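You operate a simulated robot arm through the tools that you are given. There is no shell and no other tool.

The job below is to be done with a simulated robot arm. You get a single attempt, and the scene is never put back.

TASK
Start the fan, clean the P120 pad with the rubber block, then stop the fan.
Fine: block back; leave every pad in its place and the others as they are. What is to be rubbed or washed off counts as gone when no trace of it is left.

Only the result counts: the job must be done as asked and must still hold three seconds after the hand-in. Knocking over, shifting, dropping, spilling or breaking anything else fails it.

THE ROBOT
A 7-joint arm with a fingered hand, fixed in place. Base frame: the origin is at the foot of the arm, x ahead of it, y to its left, z up; the work surface is at about z = 0.8. Lengths are in m, angles in rad, forces in N, time in s.
With the tool pointing down near the work surface it reaches from about 0.2 to 0.8 m from the base axis. Its first joint turns from -2.897 to 2.897 rad. Payload 4.9 kg.
Tool frame: the origin (TCP) lies between the finger pads and is the grasp point; the fingertips stand 0.032 m ahead of it; z points along the fingers, y is the line along which they close. Largest opening 0.192 m; the body of the gripper starts 0.089 m behind the TCP. The gripper is a hand of 3 fingers: y runs from the thumb to the fingers, the wrist lies at [0, 0, -0.267] in the tool frame.
Orientation is that of the tool frame in the base frame, as [roll, pitch, yaw] about the fixed x, y, z axes, in that order (R = Rz(yaw) Ry(pitch) Rx(roll)). With the fingers straight down and closing along the base's y, the tool's x points along the base's -x, its y along +y and its z along -z.

THE INTERFACE
- The arm moves only by the tool nudge_tool. Its argument "rows" is a list of rows, each a list of 2 entries, a list of its own where there are three numbers: the shift along the base's x, y, z in mm, then the turn, a rotation vector about the base's x, y, z in rad. In form: [[[tx, ty, tz], [rx, ry, rz]], ...]. A call has 1 to 20 rows; each row is the pose to reach, as a shift and turn from the pose commanded when the call began. A row lasts 0.2 s, in which the tool goes at most 0.05 m and 0.15 rad; a call with a longer step from one row to the next is refused whole. A pose out of reach is approached as far as the arm can. The call stops where the force on the tool passes 40 N (or 10 N more than at its start, if that is more) or the arm is blocked; 0.2 s more then pass. In this call time passes only in rows, and 0.2 s behind the last. It gives the time, the measured TCP pose, the force on the tool (base axes), the opening and the grip force at its end, in the units of the frame above (readings bear some noise), with the torque about the TCP (base axes, N m) and any sound that the robot's microphone picked up.
- Cameras (640 x 400 px; columns grow to the right, rows downward): "scene" is fixed at [0.0461, 0.6486, 1.4245]; the picture's right is [-0.23, -0.97, 0.00], its down [-0.85, 0.20, -0.48] and it looks along [0.47, -0.11, -0.88] (base axes); focal length 266 px, centre (320, 200). "wrist" rides on the gripper at [0.08, -0.046, -0.113] in the tool frame; the picture's right is [0.50, 0.87, 0.00], its down [-0.67, 0.39, -0.63] and it looks along [-0.55, 0.32, 0.78] (tool axes); focal length 226 px, centre (320, 200). There is no depth. A picture from a camera that has moved, and an enlarged one, comes with that camera's place and axes in the base frame and with its lens. The place of the scene camera against the robot may be out by one fixed shift of up to 0.025 m in any direction.
- grab_frame(camera): a new picture of that camera. It takes no simulated time.
- set_fingers(finger1, finger2, thumb_bend): sets how far each is bent, from 0 (flat) to 100 (curled in); at 30 the hand is open as for a grip, at 70 the pads meet at the TCP. One left out holds its place. A second passes; each finger stops where it meets its share of the squeeze, and holds until it gets a number again. It is the only way to open and close the hand. It gives what a move gives, with no picture; readings hold the bend of each and the force on the fingers (four entries, about 0 where the hand has none), thumb and palm.
- close_up(camera, box): a new picture of the part [left, top, right, bottom] of that camera's present view, enlarged. It takes no simulated time.
- hand_in(): hands the job in; it is judged then, once.

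Places have to be worked out from the pictures, the camera data and where the tool is seen. Open the gripper and draw the arm clear of the work before you hand the job in, unless the task says otherwise.

The tools are called after ">>>" by a JSON object that holds its "name" and its "arguments". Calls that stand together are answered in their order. nudge_tool: Moves the arm, as the interface text tells. Its arguments: {"type":"object","properties":{"rows":{"type":"array"}},"required":["rows"]} The other tools are called the same way: set_fingers (finger1, finger2, thumb_bend) moves the fingers one by one; grab_frame (camera) takes a picture; close_up (camera, box) takes an enlarged picture of a part of a camera's view; hand_in () hands the job in.

At the start:

```text
clock: 0.0
tool_pos: [0.1765, 0.5186, 1.1997]
orientation: [-3.141, -0.001, 3.141]
ft_force: [0.2, -0.1, -0.6]
moment: [0.0, 0.03, 0.0]
opening: 0.1921
gripper_force: 0.1
shape: jaw
bend: [30.0, 30.0, 30.0]
finger forces: [0.0, 0.1, 0.1, 0.1, 0.0, 0.0]
```

scene: 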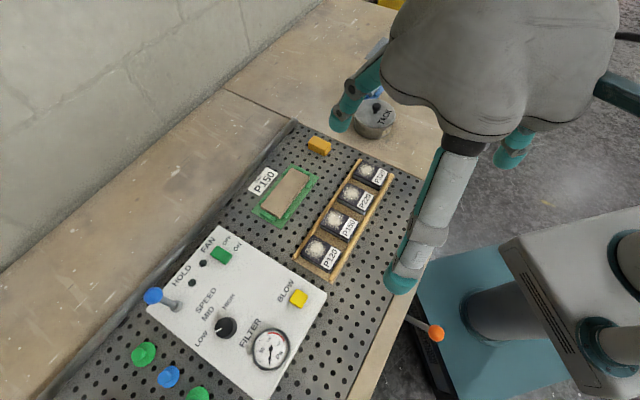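
wrist: 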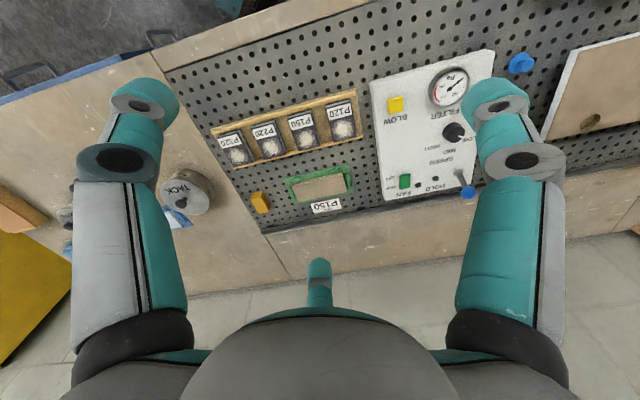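

I see the panel with FAN switch, a rack of pads (P320, P220, P150, P120), a sanding block tray marked P150, and an orange rubber block. I take enlarged pictures to look at details.

>>> {"name": "close_up", "arguments": {"camera": "scene", "box": [230, 120, 410, 300]}}

>>> {"name": "close_up", "arguments": {"camera": "scene", "box": [130, 220, 330, 400]}}

>>> {"name": "close_up", "arguments": {"camera": "wrist", "box": [200, 80, 380, 220]}}

>>> {"name": "close_up", "arguments": {"camera": "wrist", "box": [360, 50, 560, 220]}}

```text
2.22 times, centred on (320, 210) of scene
camera zoom: at [0.0461, 0.6486, 1.4245], right [-0.23, -0.97, 0.0], down [-0.85, 0.2, -0.48], along [0.47, -0.11, -0.88], focal length 591 px, centre (320, 178)
```

zoom: 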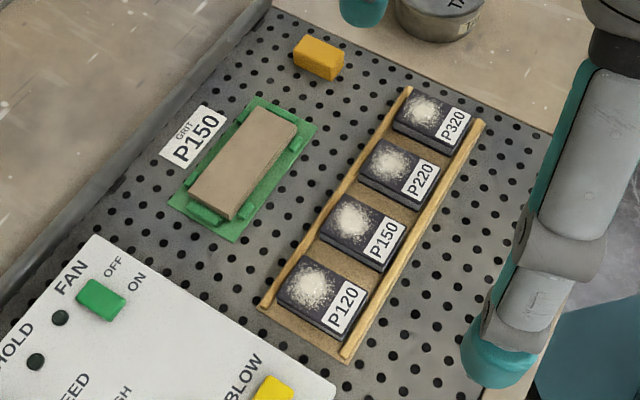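

```text
2.22 times, centred on (230, 310) of scene
camera zoom: at [0.0461, 0.6486, 1.4245], right [-0.23, -0.97, 0.0], down [-0.85, 0.2, -0.48], along [0.47, -0.11, -0.88], focal length 591 px, centre (520, -44)
```

zoom: 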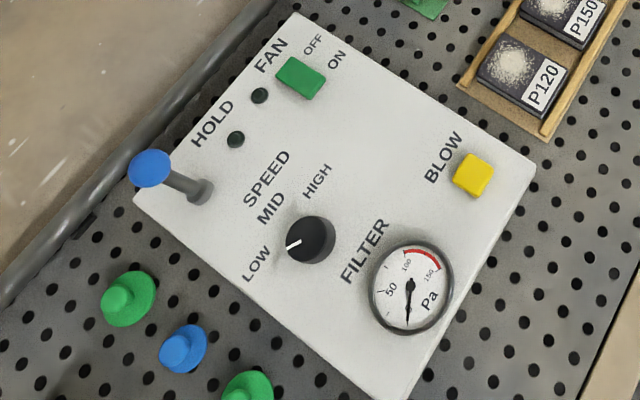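

```text
2.86 times, centred on (290, 150) of wrist
camera zoom: at [0.0974, 0.4742, 1.3114], right [-0.5, 0.87, 0.0], down [0.67, 0.39, 0.63], along [0.55, 0.32, -0.78], focal length 646 px, centre (406, 343)
```

zoom: 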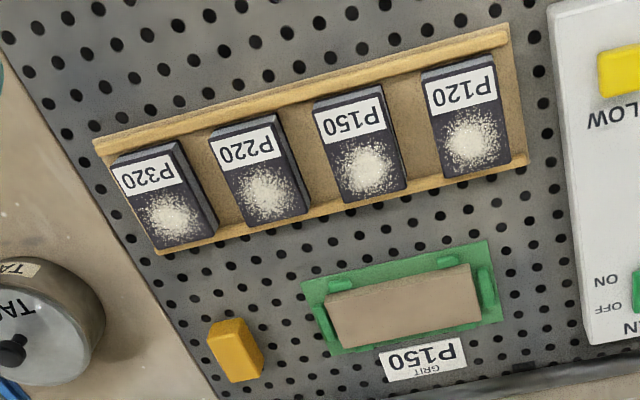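

```text
2.35 times, centred on (460, 135) of wrist
camera zoom: at [0.0974, 0.4742, 1.3114], right [-0.5, 0.87, 0.0], down [0.67, 0.39, 0.63], along [0.55, 0.32, -0.78], focal length 532 px, centre (-9, 353)
```

zoom: 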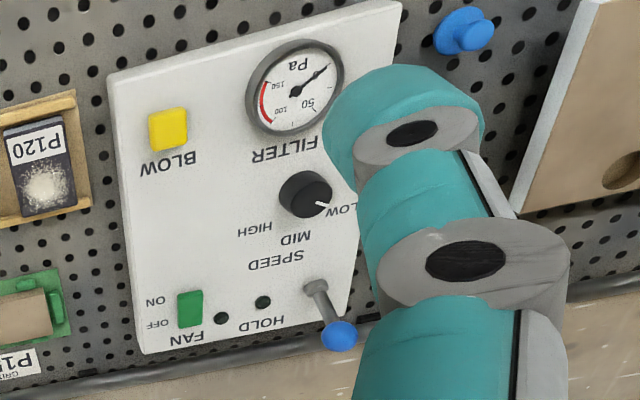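

The bench is horizontal; from both cameras I judge P120 at about (0.243, 0.615, 0.82), the orange block at (0.54, 0.535, 0.815), and the fan rocker at (0.275, 0.828, 0.838). I move lower and toward +y for a closer look.

>>> {"name": "nudge_tool", "arguments": {"rows": [[[0, 25, -35], [0, 0, 0]], [[0, 50, -75], [0, 0, 0]], [[0, 80, -115], [0, 0, 0]], [[0, 110, -150], [0, 0, 0]], [[0, 110, -150], [0, 0, 0]]]}}

>>> {"name": "grab_frame", "arguments": {"camera": "wrist"}}

>>> {"name": "grab_frame", "arguments": {"camera": "scene"}}

```text
clock: 1.2
tool_pos: [0.1753, 0.6276, 1.0494]
orientation: [3.141, -0.001, 3.141]
ft_force: [-0.3, -1.0, -0.4]
moment: [-0.02, -0.02, -0.02]
opening: 0.1919
gripper_force: 0.2
shape: jaw
bend: [30.0, 30.0, 30.0]
finger forces: [0.0, 0.1, 0.0, 0.0, 0.1, 0.1]
```

```text
taken
camera wrist: at [0.0965, 0.5828, 1.163], right [-0.5, 0.87, 0.0], down [0.67, 0.39, 0.63], along [0.55, 0.32, -0.78], focal length 226 px, centre (320, 200)
```

wrist: 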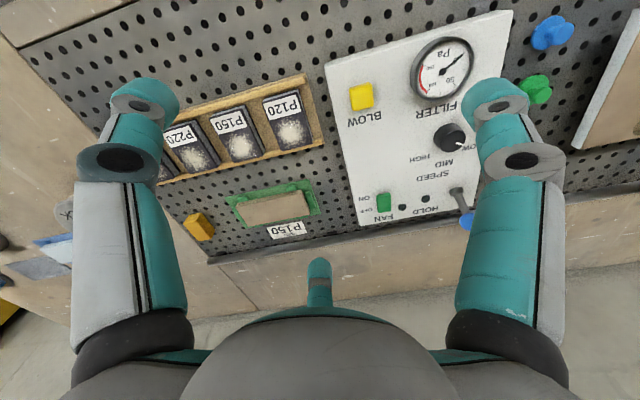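

```text
taken
```

scene: 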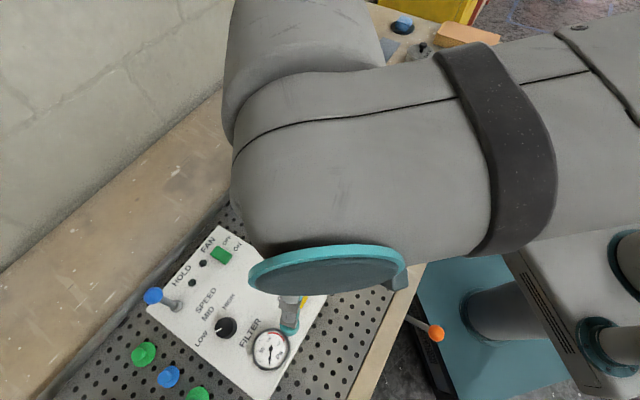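

The move tracked well with no contact. I zoom into the wrist view to inspect the panel and rack.

>>> {"name": "close_up", "arguments": {"camera": "wrist", "box": [330, 130, 480, 240]}}

>>> {"name": "close_up", "arguments": {"camera": "wrist", "box": [160, 70, 340, 250]}}

```text
3.64 times, centred on (405, 185) of wrist
camera zoom: at [0.0965, 0.5828, 1.163], right [-0.5, 0.87, 0.0], down [0.67, 0.39, 0.63], along [0.55, 0.32, -0.78], focal length 822 px, centre (11, 254)
```

zoom: 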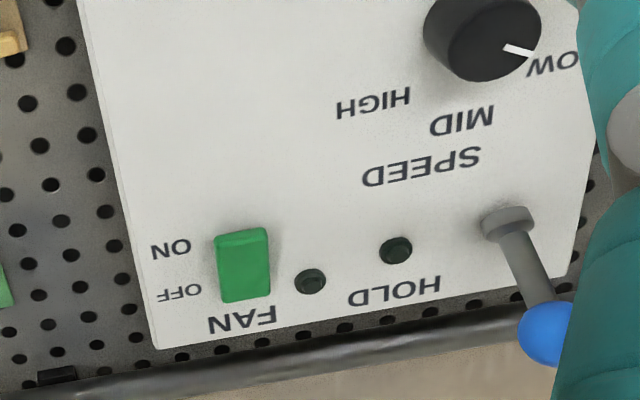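

```text
2.22 times, centred on (250, 160) of wrist
camera zoom: at [0.0965, 0.5828, 1.163], right [-0.5, 0.87, 0.0], down [0.67, 0.39, 0.63], along [0.55, 0.32, -0.78], focal length 502 px, centre (476, 289)
```

zoom: 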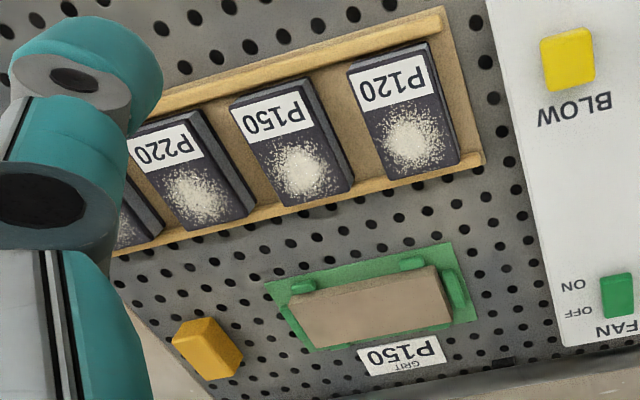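

The rocker's ON end is on the near side (≈(0.262, 0.813)) and OFF at ≈(0.290, 0.841), top z≈0.834. I test the finger shapes in free air: the two fingers curled and the thumb at 70, to get a single pointer.

>>> {"name": "set_fingers", "arguments": {"finger1": 100, "finger2": 100, "thumb_bend": 30}}

>>> {"name": "grab_frame", "arguments": {"camera": "wrist"}}

>>> {"name": "grab_frame", "arguments": {"camera": "scene"}}

```text
clock: 2.2
tool_pos: [0.176, 0.6285, 1.051]
orientation: [3.14, -0.001, -3.141]
ft_force: [-0.1, 0.2, 0.2]
moment: [0.0, 0.02, -0.02]
opening: 0.0875
gripper_force: 0.1
shape: fingers
bend: [75.0, 75.0, 30.0]
finger forces: [0.0, 0.0, 0.1, 0.1, 0.0, 0.0]
```

```text
taken
camera wrist: at [0.0965, 0.5826, 1.1633], right [-0.5, 0.87, 0.0], down [0.67, 0.39, 0.63], along [0.55, 0.32, -0.78], focal length 226 px, centre (320, 200)
```

wrist: 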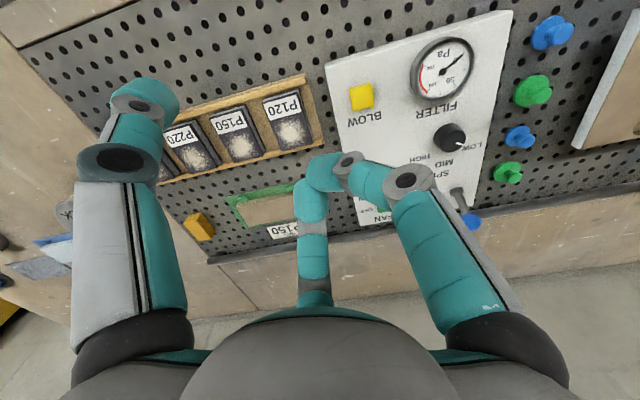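

```text
taken
```

scene: 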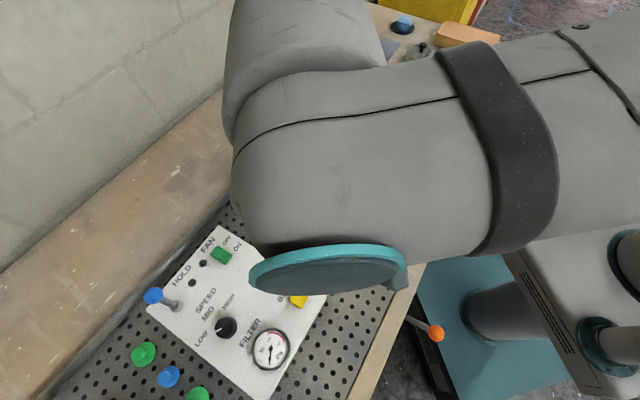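

The fingers stop at bend 75 and do not fold away. I try the reverse: both fingers flat (0) and the thumb bent to 70 as the single pointer.

>>> {"name": "set_fingers", "arguments": {"finger1": 0, "finger2": 0, "thumb_bend": 70}}

>>> {"name": "grab_frame", "arguments": {"camera": "wrist"}}

```text
clock: 3.2
tool_pos: [0.1764, 0.6271, 1.0506]
orientation: [3.14, -0.001, 3.141]
ft_force: [1.2, 0.1, 0.4]
moment: [0.03, 0.0, -0.02]
opening: 0.1332
gripper_force: 0.1
shape: fingers
bend: [1.0, 1.0, 70.0]
finger forces: [0.1, 0.0, 0.0, 0.0, 0.0, 0.0]
```

```text
taken
camera wrist: at [0.0965, 0.5826, 1.1632], right [-0.5, 0.87, 0.0], down [0.67, 0.39, 0.63], along [0.55, 0.32, -0.78], focal length 226 px, centre (320, 200)
```

wrist: 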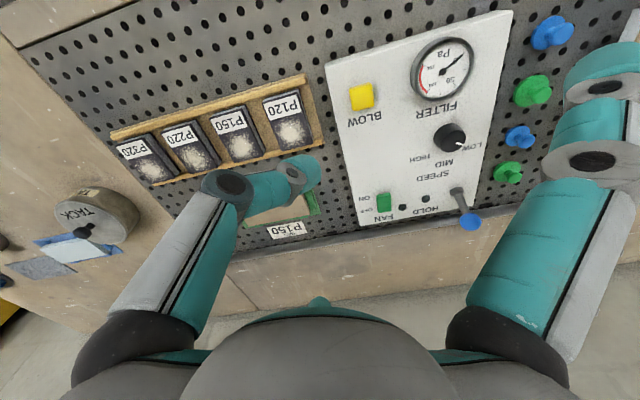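

With the fingers flat, the thumb alone makes a neat pointer. I yaw the hand by −45° so its closing line follows the rocker axis and the flat fingers stay off the HOLD lever, then tilt outward for reach.

>>> {"name": "nudge_tool", "arguments": {"rows": [[[5, 15, 0], [0, 0, -0.131]], [[10, 30, 0], [0, 0, -0.262]], [[15, 45, 0], [0, 0, -0.393]], [[20, 60, 0], [0, 0, -0.524]], [[25, 75, 0], [0, 0, -0.655]], [[30, 90, 0], [0, 0, -0.785]], [[30, 90, 0], [0, 0, -0.785]]]}}

>>> {"name": "grab_frame", "arguments": {"camera": "wrist"}}

```text
clock: 4.8
tool_pos: [0.2064, 0.7196, 1.0489]
orientation: [3.141, 0.0, 2.356]
ft_force: [0.7, -0.1, 0.5]
moment: [0.04, 0.02, -0.01]
opening: 0.1331
gripper_force: 0.0
shape: fingers
bend: [0.0, 1.0, 70.0]
finger forces: [0.0, 0.0, 0.0, 0.0, 0.1, 0.0]
```

```text
taken
camera wrist: at [0.1183, 0.7442, 1.1609], right [0.26, 0.97, 0.0], down [0.75, -0.2, 0.63], along [0.61, -0.16, -0.78], focal length 226 px, centre (320, 200)
```

wrist: 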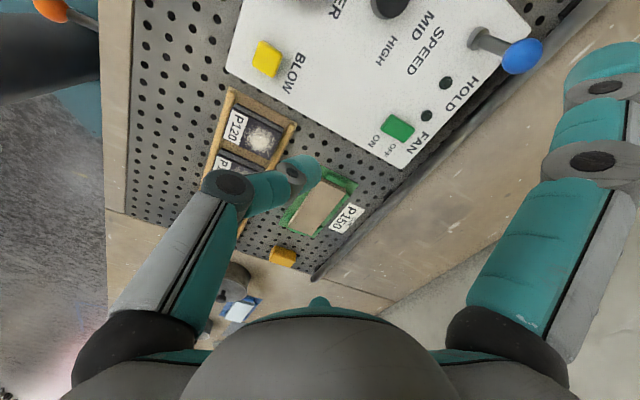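

Yaw is right. Now I tilt outward by 0.5 rad and go to a hover about 70 mm over the rocker's ON end.

>>> {"name": "nudge_tool", "arguments": {"rows": [[[10, 18, 0], [0.088, -0.088, 0]], [[20, 36, 0], [0.177, -0.177, 0]], [[30, 54, -10], [0.265, -0.265, 0]], [[40, 72, -40], [0.354, -0.354, 0]], [[48.5, 88.4, -80], [0.354, -0.354, 0]], [[48.5, 88.4, -115], [0.354, -0.354, 0]], [[48.5, 88.4, -115], [0.354, -0.354, 0]]]}}

>>> {"name": "grab_frame", "arguments": {"camera": "wrist"}}

>>> {"name": "grab_frame", "arguments": {"camera": "scene"}}

```text
clock: 6.4
tool_pos: [0.2565, 0.8057, 0.9347]
orientation: [2.64, 0.0, 2.355]
ft_force: [0.4, 0.0, -0.1]
moment: [0.04, 0.0, 0.01]
opening: 0.1333
gripper_force: 0.0
shape: fingers
bend: [0.0, 0.0, 70.0]
finger forces: [0.0, 0.1, 0.0, 0.0, 0.0, 0.0]
```

```text
taken
camera wrist: at [0.1337, 0.7958, 1.0108], right [0.18, 0.89, 0.42], down [0.5, -0.45, 0.74], along [0.85, 0.07, -0.53], focal length 226 px, centre (320, 200)
```

wrist: 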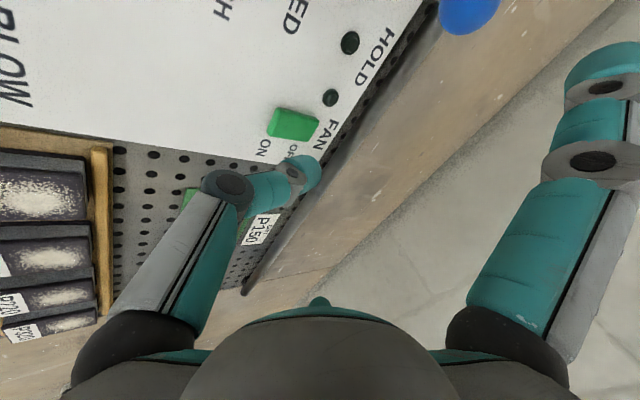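

```text
taken
```

scene: 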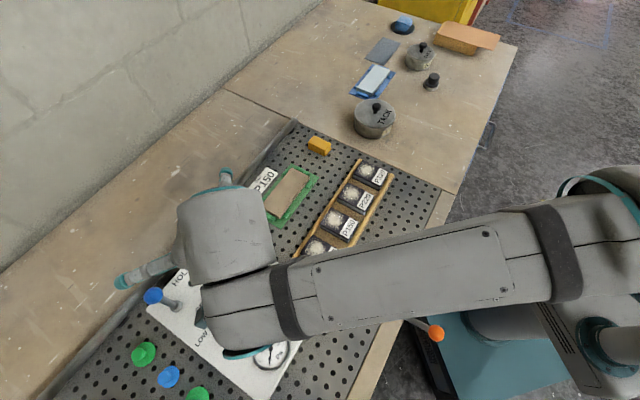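

Finger 1, splayed flat, would come close to the blue lever ball on descent. I bend fingers 1 and 2 to 50 so they are tucked in but still higher than the thumb tip, and look again.

>>> {"name": "set_fingers", "arguments": {"finger1": 50, "finger2": 50}}

>>> {"name": "grab_frame", "arguments": {"camera": "wrist"}}

>>> {"name": "grab_frame", "arguments": {"camera": "scene"}}

```text
clock: 7.4
tool_pos: [0.2573, 0.8052, 0.9332]
orientation: [2.641, 0.0, 2.356]
ft_force: [0.7, -0.6, -0.3]
moment: [-0.01, -0.02, 0.01]
opening: 0.0488
gripper_force: 0.1
shape: fingers
bend: [50.0, 50.0, 70.0]
finger forces: [0.0, 0.0, 0.0, 0.0, 0.0, 0.0]
```

```text
taken
camera wrist: at [0.1336, 0.7957, 1.011], right [0.18, 0.89, 0.42], down [0.5, -0.45, 0.74], along [0.85, 0.07, -0.53], focal length 226 px, centre (320, 200)
```

wrist: 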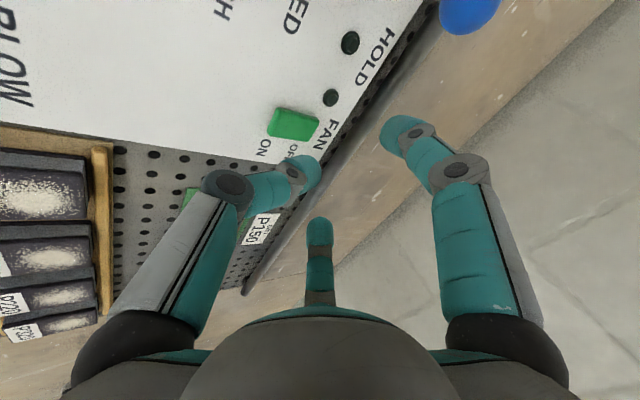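

```text
taken
```

scene: 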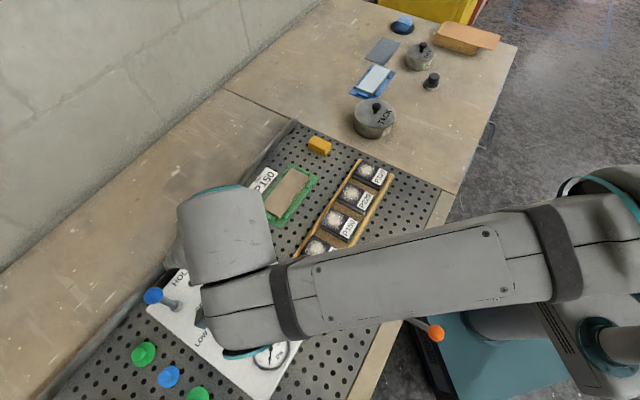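

The thumb tip sits lowest and its line drops onto the ON half of the rocker (≈(0.264, 0.815)). I descend 62 mm first, with small last steps, and watch the force.

>>> {"name": "nudge_tool", "arguments": {"rows": [[[0, 0, -15], [0, 0, 0]], [[0, 0, -30], [0, 0, 0]], [[0, 0, -45], [0, 0, 0]], [[0, 0, -52], [0, 0, 0]], [[0, 0, -57], [0, 0, 0]], [[0, 0, -62], [0, 0, 0]]]}}

>>> {"name": "grab_frame", "arguments": {"camera": "wrist"}}

>>> {"name": "close_up", "arguments": {"camera": "wrist", "box": [240, 80, 400, 220]}}

```text
clock: 8.8
tool_pos: [0.2554, 0.8084, 0.8745]
orientation: [2.639, -0.001, 2.355]
ft_force: [-3.0, -4.2, 10.8]
moment: [-0.04, 0.01, -0.01]
opening: 0.0463
gripper_force: 5.4
shape: fingers
bend: [50.0, 50.0, 73.0]
finger forces: [0.0, 0.0, 0.0, 0.0, 10.8, 0.0]
```

```text
taken
camera wrist: at [0.1325, 0.7979, 0.9506], right [0.18, 0.89, 0.42], down [0.5, -0.45, 0.74], along [0.85, 0.07, -0.53], focal length 226 px, centre (320, 200)
```

wrist: 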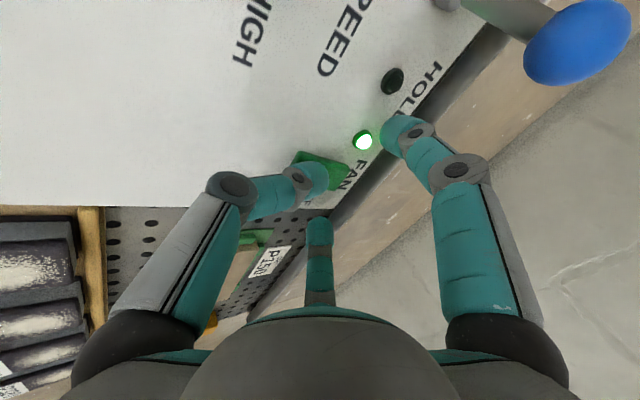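

```text
2.86 times, centred on (320, 150) of wrist
camera zoom: at [0.1325, 0.7979, 0.9506], right [0.18, 0.89, 0.42], down [0.5, -0.45, 0.74], along [0.85, 0.07, -0.53], focal length 646 px, centre (320, 343)
```

zoom: 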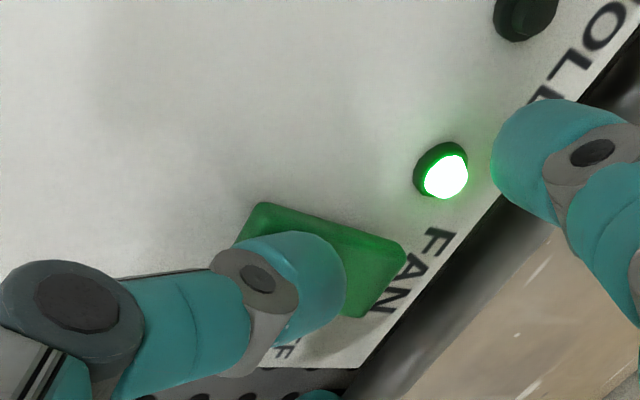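

Contact at 10.8 N and the green lamp beside FAN has lit. I lift off and check that the lamp stays on.

>>> {"name": "nudge_tool", "arguments": {"rows": [[[0, 0, 10], [0, 0, 0]], [[0, 0, 30], [0, 0, 0]], [[0, 0, 60], [0, 0, 0]], [[0, 0, 60], [0, 0, 0]]]}}

>>> {"name": "grab_frame", "arguments": {"camera": "wrist"}}

>>> {"name": "close_up", "arguments": {"camera": "wrist", "box": [220, 60, 400, 200]}}

```text
clock: 9.8
tool_pos: [0.2553, 0.8078, 0.9309]
orientation: [2.64, -0.001, 2.357]
ft_force: [-0.1, 0.1, 0.4]
moment: [-0.02, 0.0, 0.01]
opening: 0.0489
gripper_force: 0.0
shape: fingers
bend: [50.0, 50.0, 70.0]
finger forces: [0.0, 0.1, 0.0, 0.1, 0.0, 0.0]
```

```text
taken
camera wrist: at [0.1328, 0.7984, 1.008], right [0.18, 0.89, 0.42], down [0.5, -0.45, 0.74], along [0.85, 0.07, -0.53], focal length 226 px, centre (320, 200)
```

wrist: 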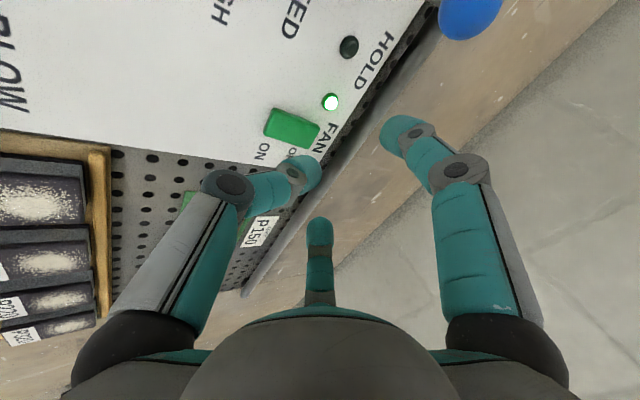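

```text
2.86 times, centred on (310, 130) of wrist
camera zoom: at [0.1328, 0.7984, 1.008], right [0.18, 0.89, 0.42], down [0.5, -0.45, 0.74], along [0.85, 0.07, -0.53], focal length 646 px, centre (349, 400)
```

zoom: 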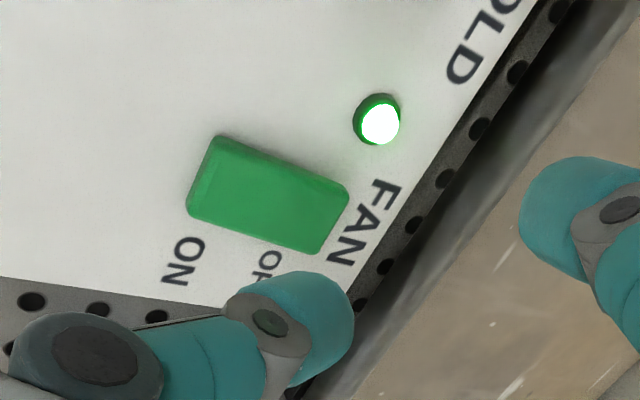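

The fan lamp stays on: the fan is running. I now rise, undo the tilt and travel to a viewpoint near the orange block.

>>> {"name": "nudge_tool", "arguments": {"rows": [[[0, 0, 40], [0, 0, 0]], [[0, -15, 70], [-0.088, 0.088, 0]], [[0, -30, 100], [-0.177, 0.177, 0]], [[0, -50, 110], [-0.265, 0.265, 0]], [[10, -80, 110], [-0.354, 0.354, 0]], [[35, -110, 110], [-0.354, 0.354, 0]], [[65, -140, 110], [-0.354, 0.354, 0]], [[95, -170, 100], [-0.354, 0.354, 0]], [[125, -200, 80], [-0.354, 0.354, 0]], [[155, -225, 50], [-0.354, 0.354, 0]], [[184, -246, 20], [-0.354, 0.354, 0]], [[184, -246, 20], [-0.354, 0.354, 0]]]}}

>>> {"name": "set_fingers", "arguments": {"finger1": 30, "finger2": 30, "thumb_bend": 30}}

>>> {"name": "grab_frame", "arguments": {"camera": "wrist"}}

>>> {"name": "grab_frame", "arguments": {"camera": "scene"}}

```text
clock: 12.4
tool_pos: [0.4395, 0.5622, 0.953]
orientation: [-3.14, -0.001, 2.36]
ft_force: [0.2, -0.6, 0.1]
moment: [0.0, 0.0, 0.06]
opening: 0.0482
gripper_force: 0.0
shape: fingers
bend: [50.0, 50.0, 70.0]
finger forces: [0.0, 0.1, 0.0, 0.0, 0.0, 0.0]
out of reach, approached as far as the arm can: row 4, 5
```

```text
clock: 13.4
tool_pos: [0.4398, 0.5616, 0.9531]
orientation: [-3.141, -0.001, 2.355]
ft_force: [0.3, 0.4, 0.1]
moment: [0.02, -0.01, 0.04]
opening: 0.1677
gripper_force: 0.1
shape: fingers
bend: [30.0, 30.0, 30.0]
finger forces: [0.0, 0.0, 0.1, 0.1, 0.0, 0.1]
```

```text
taken
camera wrist: at [0.351, 0.5866, 1.0661], right [0.26, 0.97, 0.0], down [0.75, -0.2, 0.63], along [0.61, -0.16, -0.78], focal length 226 px, centre (320, 200)
```

wrist: 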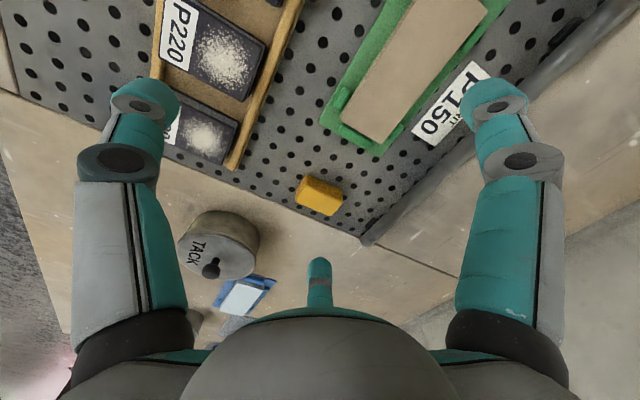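

```text
taken
```

scene: 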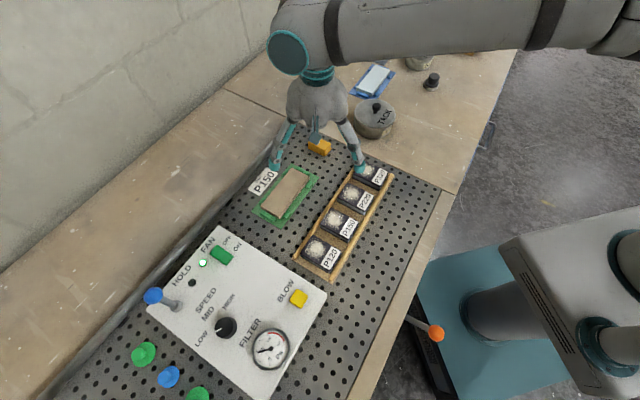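

The fan lamp is lit and the gauge needle has moved. I zoom on the orange block for its exact position and orientation.

>>> {"name": "close_up", "arguments": {"camera": "wrist", "box": [270, 150, 370, 230]}}

>>> {"name": "close_up", "arguments": {"camera": "scene", "box": [230, 120, 410, 300]}}

```text
5.00 times, centred on (320, 190) of wrist
camera zoom: at [0.351, 0.5866, 1.0661], right [0.26, 0.97, 0.0], down [0.75, -0.2, 0.63], along [0.61, -0.16, -0.78], focal length 1130 px, centre (320, 250)
```

zoom: 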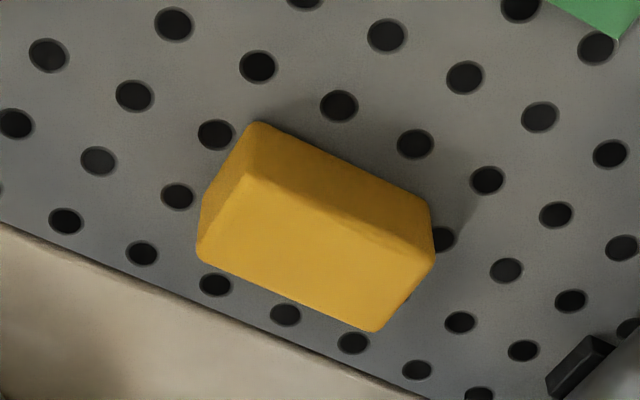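

```text
2.22 times, centred on (320, 210) of scene
camera zoom: at [0.0461, 0.6486, 1.4245], right [-0.23, -0.97, 0.0], down [-0.85, 0.2, -0.48], along [0.47, -0.11, -0.88], focal length 591 px, centre (320, 178)
```

zoom: 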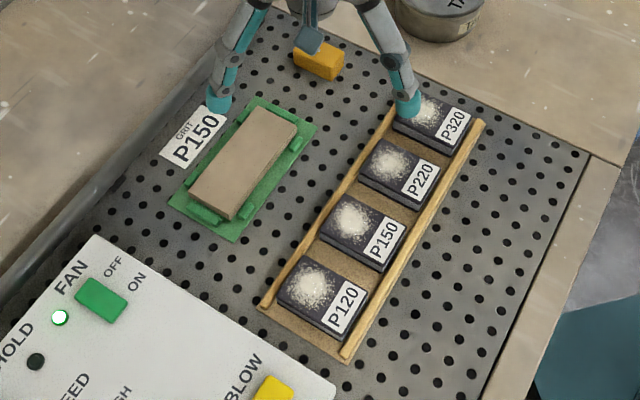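

Block: about 57×30×26 mm, centred (0.541, 0.536), long axis along (0.69, 0.72), standing on z≈0.80. I rotate the hand by +90° (total +45°, closing across the block's short side) and pass over P120 to inspect the pad and rails.

>>> {"name": "nudge_tool", "arguments": {"rows": [[[-20, -5, 5], [0, 0, 0.14]], [[-40, -10, 10], [0, 0, 0.28]], [[-60, -15, 10], [0, 0, 0.42]], [[-80, -20, 10], [0, 0, 0.56]], [[-100, -25, 10], [0, 0, 0.7]], [[-120, -30, 10], [0, 0, 0.84]], [[-140, -35, 10], [0, 0, 0.98]], [[-160, -40, 10], [0, 0, 1.12]], [[-180, -45, 10], [0, 0, 1.26]], [[-200, -50, 10], [0, 0, 1.4]], [[-226, -54, 10], [0, 0, 1.54]], [[-226, -54, 10], [0, 0, 1.571]], [[-226, -54, 10], [0, 0, 1.571]]]}}

>>> {"name": "grab_frame", "arguments": {"camera": "wrist"}}

>>> {"name": "close_up", "arguments": {"camera": "wrist", "box": [240, 120, 400, 240]}}

```text
clock: 16.2
tool_pos: [0.2134, 0.5079, 0.9619]
orientation: [-3.141, 0.0, -2.355]
ft_force: [0.5, 0.5, -1.0]
moment: [-0.02, -0.02, 0.01]
opening: 0.1678
gripper_force: 0.1
shape: fingers
bend: [30.0, 30.0, 30.0]
finger forces: [0.1, 0.0, 0.1, 0.0, 0.0, 0.1]
```

```text
taken
camera wrist: at [0.1893, 0.4208, 1.0743], right [-0.97, 0.26, 0.0], down [0.2, 0.75, 0.63], along [0.16, 0.61, -0.78], focal length 226 px, centre (320, 200)
```

wrist: 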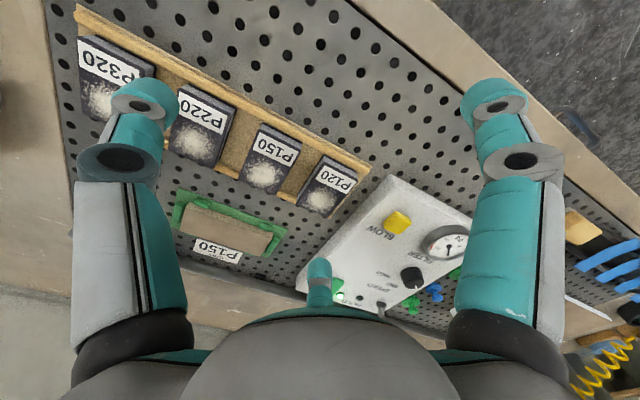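

```text
3.33 times, centred on (320, 180) of wrist
camera zoom: at [0.1893, 0.4208, 1.0743], right [-0.97, 0.26, 0.0], down [0.2, 0.75, 0.63], along [0.16, 0.61, -0.78], focal length 754 px, centre (320, 267)
```

zoom: 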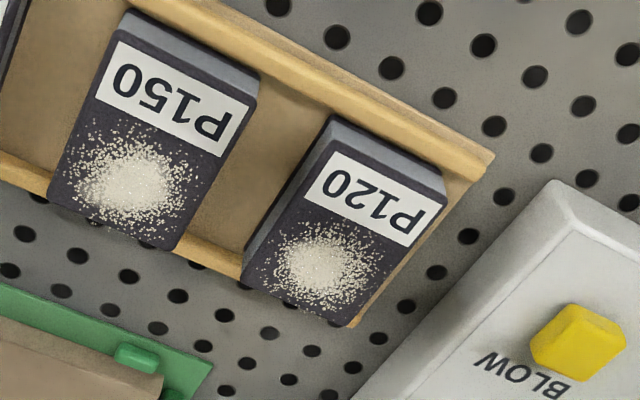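

P120's top is at z≈0.82, about 54 mm (along the rack) × 78 mm (across), with dust on the rear part centred ≈(0.240, 0.618). The block turned with its length along the rack will cover the full pad width. I go to hover over the block and pre-close the fingers.

>>> {"name": "nudge_tool", "arguments": {"rows": [[[40, 4, 0], [0, 0, 0.018]], [[80, 8, 0], [0, 0, 0.018]], [[120, 12, 0], [0, 0, 0.018]], [[160, 15, 0], [0, 0, 0.018]], [[200, 18, 0], [0, 0, 0.018]], [[240, 21, 0], [0, 0, 0.018]], [[280, 25, -10], [0, 0, 0.018]], [[310, 27, -20], [0, 0, 0.018]], [[328, 29, -25], [0, 0, 0.018]], [[328, 29, -25], [0, 0, 0.018]]]}}

>>> {"name": "set_fingers", "arguments": {"finger1": 57, "finger2": 57, "thumb_bend": 57}}

>>> {"name": "grab_frame", "arguments": {"camera": "wrist"}}

>>> {"name": "grab_frame", "arguments": {"camera": "scene"}}

```text
clock: 18.4
tool_pos: [0.5414, 0.5386, 0.9364]
orientation: [3.141, 0.0, -2.337]
ft_force: [-0.2, 0.6, 0.2]
moment: [-0.02, 0.01, -0.02]
opening: 0.1678
gripper_force: 0.0
shape: fingers
bend: [30.0, 30.0, 30.0]
finger forces: [0.1, 0.1, 0.0, 0.1, 0.0, 0.0]
```

```text
clock: 19.4
tool_pos: [0.5402, 0.5381, 0.9366]
orientation: [3.141, 0.0, -2.336]
ft_force: [0.4, 1.2, -0.3]
moment: [0.04, 0.01, 0.0]
opening: 0.0591
gripper_force: 0.0
shape: fingers
bend: [56.0, 56.0, 56.0]
finger forces: [0.1, 0.0, 0.0, 0.0, 0.1, 0.0]
```

```text
taken
camera wrist: at [0.5188, 0.4494, 1.0498], right [-0.97, 0.24, 0.0], down [0.19, 0.75, 0.63], along [0.15, 0.61, -0.78], focal length 226 px, centre (320, 200)
```

wrist: 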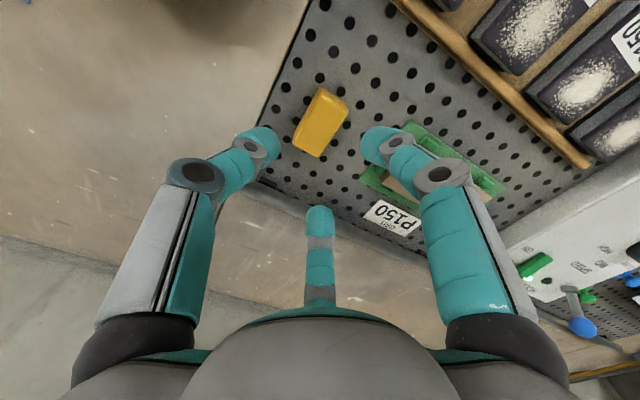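

```text
taken
```

scene: 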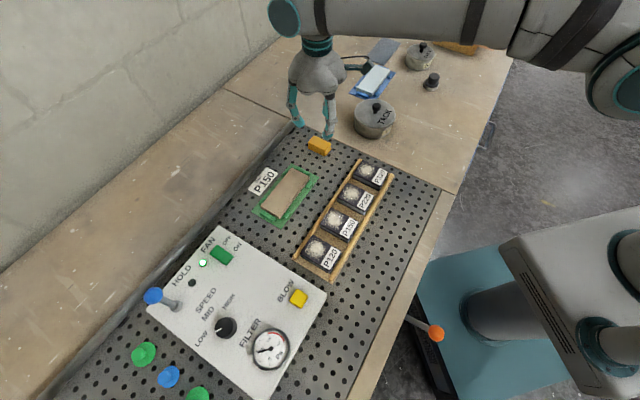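

The hand is a 120° three-digit arrangement (r≈0.034 m at bend 56, ≈0.049 at 50). I zoom on the block from here to refine its pose before descending.

>>> {"name": "close_up", "arguments": {"camera": "wrist", "box": [270, 80, 370, 165]}}

>>> {"name": "set_fingers", "arguments": {"finger1": 48, "finger2": 48, "thumb_bend": 60}}

```text
4.71 times, centred on (320, 122) of wrist
camera zoom: at [0.5188, 0.4494, 1.0498], right [-0.97, 0.24, 0.0], down [0.19, 0.75, 0.63], along [0.15, 0.61, -0.78], focal length 1064 px, centre (320, 565)
```

zoom: 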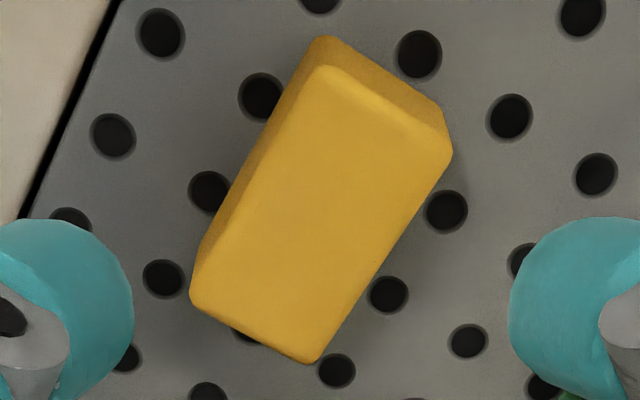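

```text
clock: 20.4
tool_pos: [0.5405, 0.5369, 0.937]
orientation: [3.141, -0.001, -2.335]
ft_force: [0.2, 0.0, 0.0]
moment: [0.0, 0.03, 0.04]
opening: 0.0683
gripper_force: 0.1
shape: fingers
bend: [48.0, 48.0, 60.0]
finger forces: [0.0, 0.0, 0.0, 0.0, 0.1, 0.1]
```

Refined block centre ≈(0.541, 0.5355), axis ≈45.8°, matching the hand. The TCP reads ~2.5 mm high in y, so I correct that and descend to z≈0.845 with the fingers straddling the block.

>>> {"name": "nudge_tool", "arguments": {"rows": [[[0, -2.5, -20], [0, 0, 0]], [[0, -2.5, -45], [0, 0, 0]], [[0, -2.5, -65], [0, 0, 0]], [[0, -2.5, -80], [0, 0, 0]], [[0, -2.5, -88], [0, 0, 0]], [[0, -2.5, -92], [0, 0, 0]]]}}

>>> {"name": "grab_frame", "arguments": {"camera": "wrist"}}

>>> {"name": "close_up", "arguments": {"camera": "scene", "box": [270, 90, 390, 190]}}

```text
clock: 21.8
tool_pos: [0.5414, 0.5357, 0.8452]
orientation: [-3.142, -0.001, -2.338]
ft_force: [0.2, 0.6, -0.5]
moment: [0.05, -0.02, 0.03]
opening: 0.0685
gripper_force: 0.0
shape: fingers
bend: [48.0, 48.0, 60.0]
finger forces: [0.0, 0.0, 0.0, 0.0, 0.0, 0.0]
```

```text
taken
camera wrist: at [0.5196, 0.4465, 0.9572], right [-0.97, 0.24, 0.0], down [0.19, 0.75, 0.63], along [0.15, 0.61, -0.78], focal length 226 px, centre (320, 200)
```

wrist: 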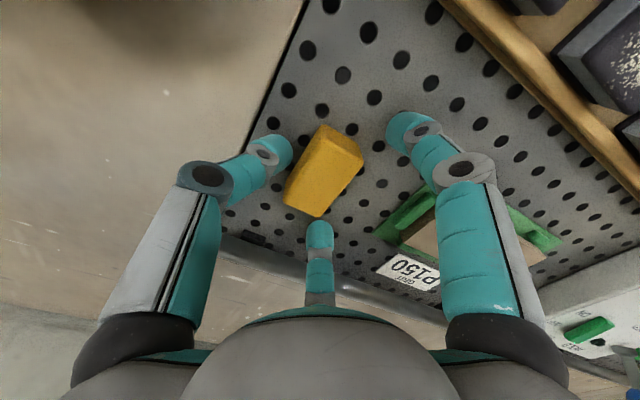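

```text
4.00 times, centred on (330, 140) of scene
camera zoom: at [0.0461, 0.6486, 1.4245], right [-0.23, -0.97, 0.0], down [-0.85, 0.2, -0.48], along [0.47, -0.11, -0.88], focal length 1063 px, centre (280, 440)
```

zoom: 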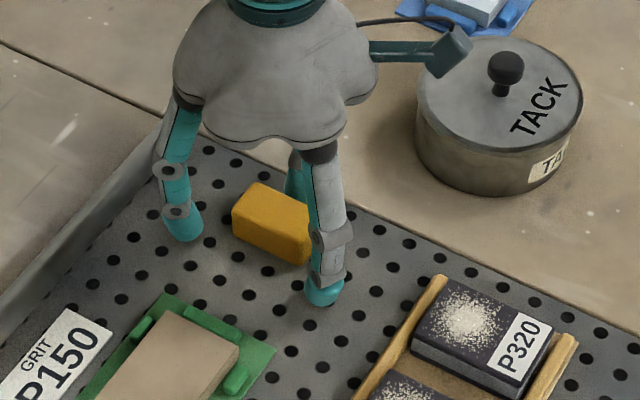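

The block sits between the digits, centred on the TCP. I close all three on it.

>>> {"name": "set_fingers", "arguments": {"finger1": 70, "finger2": 70, "thumb_bend": 70}}

>>> {"name": "grab_frame", "arguments": {"camera": "wrist"}}

>>> {"name": "close_up", "arguments": {"camera": "scene", "box": [270, 90, 390, 190]}}

```text
clock: 22.8
tool_pos: [0.5411, 0.5354, 0.8448]
orientation: [-3.141, 0.0, -2.337]
ft_force: [-0.6, -0.4, 0.1]
moment: [-0.01, 0.04, -0.02]
opening: 0.0375
gripper_force: 11.3
shape: fingers
bend: [56.0, 57.0, 68.0]
finger forces: [7.8, 7.9, 0.0, 0.1, 6.1, 0.0]
```

```text
taken
camera wrist: at [0.5197, 0.4464, 0.9573], right [-0.97, 0.24, 0.0], down [0.19, 0.75, 0.63], along [0.15, 0.61, -0.78], focal length 226 px, centre (320, 200)
```

wrist: 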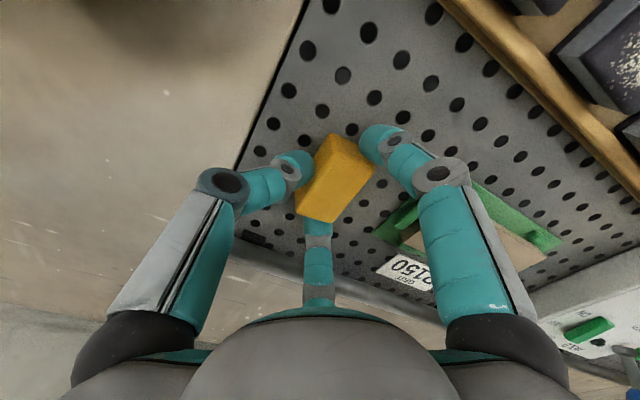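

```text
4.00 times, centred on (330, 140) of scene
camera zoom: at [0.0461, 0.6486, 1.4245], right [-0.23, -0.97, 0.0], down [-0.85, 0.2, -0.48], along [0.47, -0.11, -0.88], focal length 1063 px, centre (280, 440)
```

zoom: 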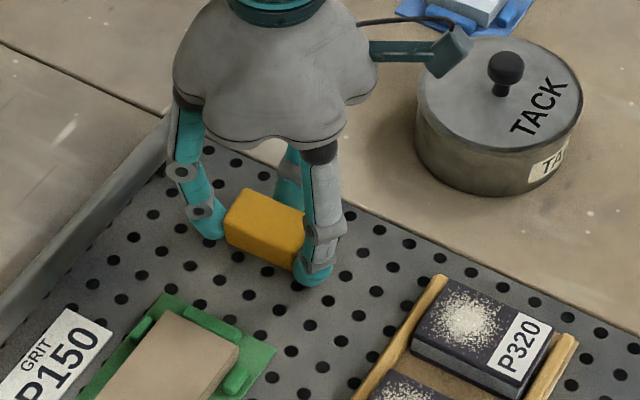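

Grip holds with ~11 N; the block slid a few mm toward the fingers. I lift and check it's held level.

>>> {"name": "nudge_tool", "arguments": {"rows": [[[0, 0, 5], [0, 0, 0]], [[0, 0, 15], [0, 0, 0]], [[0, 0, 35], [0, 0, 0]], [[0, 0, 60], [0, 0, 0]], [[0, 0, 90], [0, 0, 0]], [[0, 0, 90], [0, 0, 0]]]}}

>>> {"name": "grab_frame", "arguments": {"camera": "wrist"}}

>>> {"name": "close_up", "arguments": {"camera": "scene", "box": [260, 60, 380, 160]}}

```text
clock: 24.2
tool_pos: [0.541, 0.536, 0.9339]
orientation: [3.141, -0.001, -2.338]
ft_force: [-0.5, 0.2, -0.3]
moment: [0.02, -0.02, 0.02]
opening: 0.037
gripper_force: 11.1
shape: fingers
bend: [56.0, 57.0, 68.0]
finger forces: [7.8, 8.0, 0.0, 0.0, 6.1, 0.0]
```

```text
taken
camera wrist: at [0.5196, 0.4466, 1.0465], right [-0.97, 0.24, 0.0], down [0.19, 0.75, 0.63], along [0.15, 0.61, -0.78], focal length 226 px, centre (320, 200)
```

wrist: 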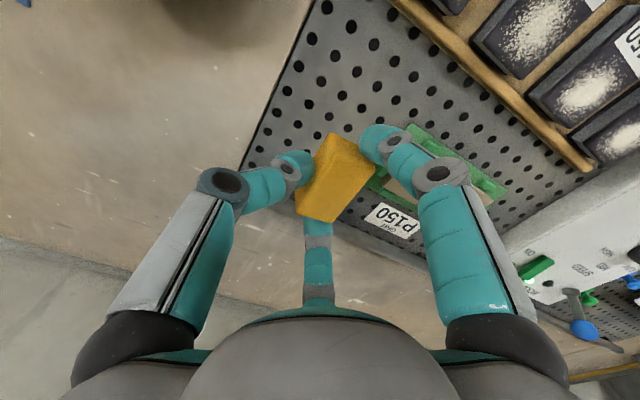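

```text
4.00 times, centred on (320, 110) of scene
camera zoom: at [0.0461, 0.6486, 1.4245], right [-0.23, -0.97, 0.0], down [-0.85, 0.2, -0.48], along [0.47, -0.11, -0.88], focal length 1063 px, centre (320, 560)
```

zoom: 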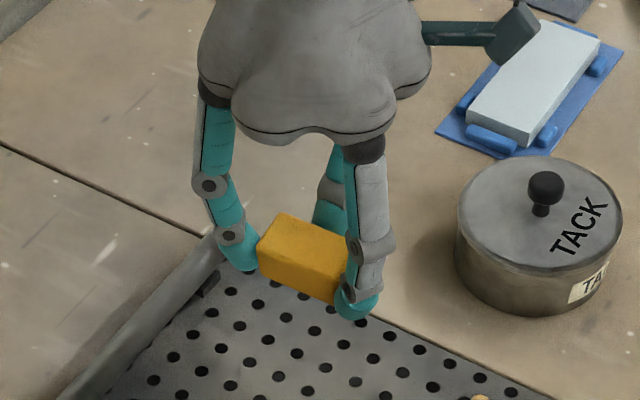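

The block is held. I zoom closer to see how far the fingertips reach relative to the block's underside.

>>> {"name": "close_up", "arguments": {"camera": "scene", "box": [300, 100, 370, 145]}}

>>> {"name": "close_up", "arguments": {"camera": "wrist", "box": [270, 110, 430, 240]}}

```text
8.89 times, centred on (335, 122) of scene
camera zoom: at [0.0461, 0.6486, 1.4245], right [-0.23, -0.97, 0.0], down [-0.85, 0.2, -0.48], along [0.47, -0.11, -0.88], focal length 2362 px, centre (187, 889)
```

zoom: 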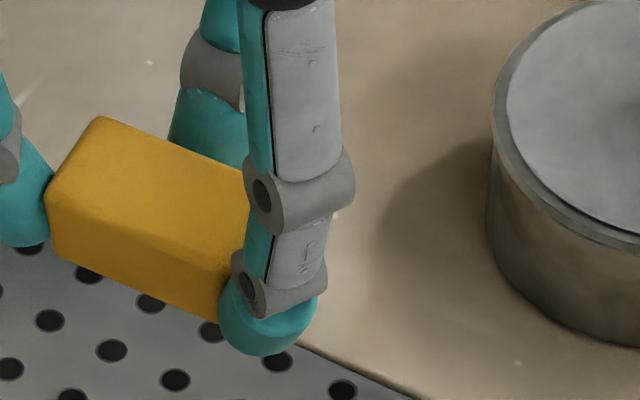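

```text
3.08 times, centred on (350, 175) of wrist
camera zoom: at [0.5196, 0.4466, 1.0465], right [-0.97, 0.24, 0.0], down [0.19, 0.75, 0.63], along [0.15, 0.61, -0.78], focal length 696 px, centre (228, 277)
```

zoom: 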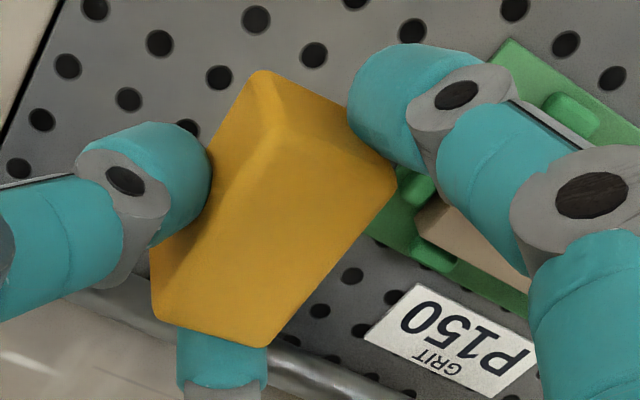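

The block's underside is ~13 mm below the fingertips, and its centre sits ≈11.5 mm from the TCP toward the fingers. I turn −90° and carry it to a viewpoint by P120, keeping it high.

>>> {"name": "nudge_tool", "arguments": {"rows": [[[-10, 3, 15], [0, 0, -0.131]], [[-35, 9, 20], [0, 0, -0.262]], [[-60, 15, 20], [0, 0, -0.393]], [[-85, 22, 20], [0, 0, -0.524]], [[-110, 28, 20], [0, 0, -0.655]], [[-135, 35, 20], [0, 0, -0.785]], [[-160, 42, 20], [0, 0, -0.916]], [[-185, 48, 20], [0, 0, -1.047]], [[-210, 54, 20], [0, 0, -1.178]], [[-235, 60, 20], [0, 0, -1.309]], [[-260, 66, 20], [0, 0, -1.44]], [[-272, 70, 15], [0, 0, -1.571]], [[-272, 70, 15], [0, 0, -1.571]]]}}

>>> {"name": "grab_frame", "arguments": {"camera": "wrist"}}

>>> {"name": "close_up", "arguments": {"camera": "wrist", "box": [240, 40, 400, 160]}}

>>> {"name": "grab_frame", "arguments": {"camera": "scene"}}

```text
clock: 27.0
tool_pos: [0.2682, 0.6054, 0.949]
orientation: [3.141, 0.001, 2.375]
ft_force: [-0.4, 0.2, -1.4]
moment: [-0.01, 0.02, -0.02]
opening: 0.037
gripper_force: 10.9
shape: fingers
bend: [56.0, 57.0, 68.0]
finger forces: [7.7, 8.1, 0.0, 0.1, 6.0, 0.0]
```

```text
taken
camera wrist: at [0.1792, 0.6279, 1.0623], right [0.24, 0.97, 0.0], down [0.75, -0.19, 0.63], along [0.61, -0.15, -0.78], focal length 226 px, centre (320, 200)
```

wrist: 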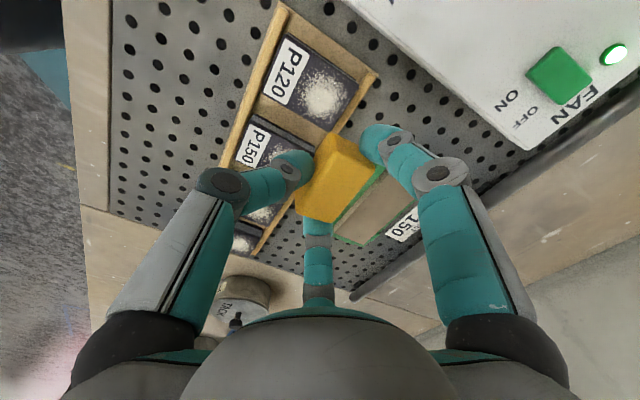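

```text
3.33 times, centred on (320, 100) of wrist
camera zoom: at [0.1792, 0.6279, 1.0623], right [0.24, 0.97, 0.0], down [0.75, -0.19, 0.63], along [0.61, -0.15, -0.78], focal length 754 px, centre (320, 533)
```

zoom: 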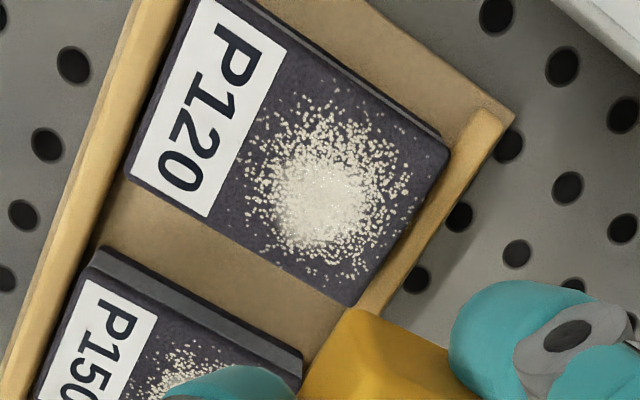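

```text
taken
```

scene: 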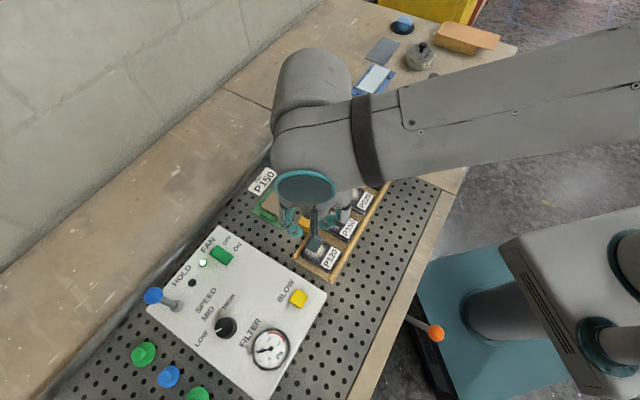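

Combining views: P120's top is at z≈0.828, centre ≈(0.230, 0.606), 77×52 mm, dusty zone in the rear two thirds. I move the block over the dusty zone and down to ~15 mm above the pad.

>>> {"name": "nudge_tool", "arguments": {"rows": [[[-15, 1, 0], [0, 0, 0]], [[-30, 1.5, -5], [0, 0, 0]], [[-39, 1.7, -20], [0, 0, 0]], [[-39, 1.7, -40], [0, 0, 0]], [[-39, 1.7, -55], [0, 0, 0]], [[-39, 1.7, -61], [0, 0, 0]], [[-39, 1.7, -61], [0, 0, 0]]]}}

>>> {"name": "grab_frame", "arguments": {"camera": "wrist"}}

>>> {"name": "close_up", "arguments": {"camera": "wrist", "box": [220, 60, 420, 240]}}

>>> {"name": "close_up", "arguments": {"camera": "scene", "box": [250, 150, 390, 300]}}

```text
clock: 28.6
tool_pos: [0.2317, 0.6053, 0.889]
orientation: [-3.141, 0.001, 2.375]
ft_force: [-0.8, -0.5, -0.9]
moment: [0.0, -0.02, 0.04]
opening: 0.0367
gripper_force: 11.1
shape: fingers
bend: [56.0, 57.0, 68.0]
finger forces: [7.8, 8.1, 0.0, 0.0, 6.0, 0.1]
```

```text
taken
camera wrist: at [0.1412, 0.629, 1.0012], right [0.24, 0.97, 0.0], down [0.75, -0.19, 0.63], along [0.61, -0.15, -0.78], focal length 226 px, centre (320, 200)
```

wrist: 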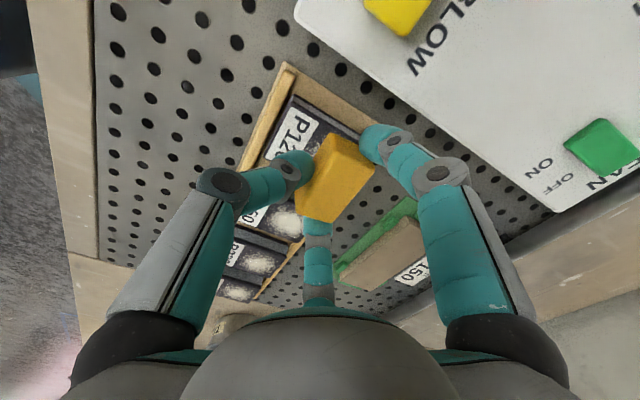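

```text
2.22 times, centred on (320, 150) of wrist
camera zoom: at [0.1412, 0.629, 1.0012], right [0.24, 0.97, 0.0], down [0.75, -0.19, 0.63], along [0.61, -0.15, -0.78], focal length 502 px, centre (320, 311)
```

zoom: 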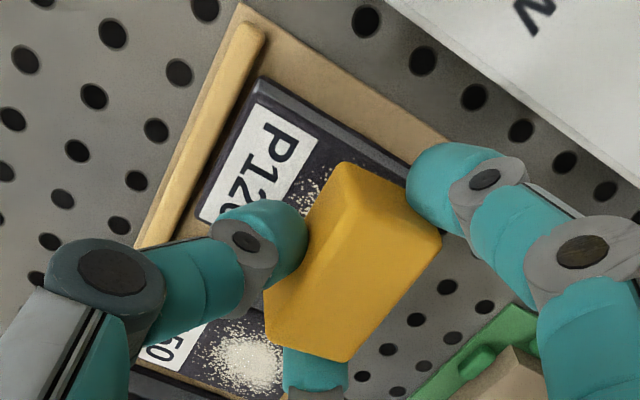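

```text
2.67 times, centred on (320, 225) of scene
camera zoom: at [0.0461, 0.6486, 1.4245], right [-0.23, -0.97, 0.0], down [-0.85, 0.2, -0.48], along [0.47, -0.11, -0.88], focal length 709 px, centre (320, 133)
```

zoom: 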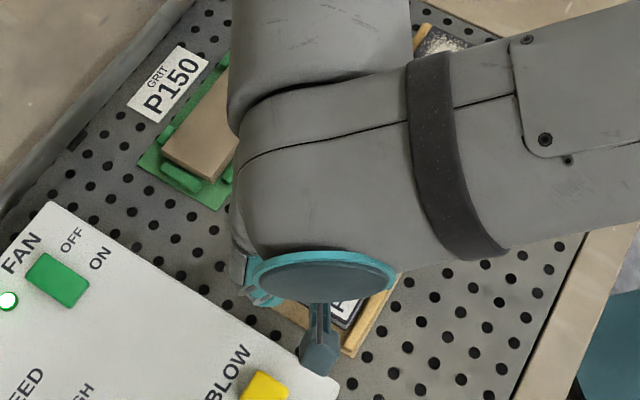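

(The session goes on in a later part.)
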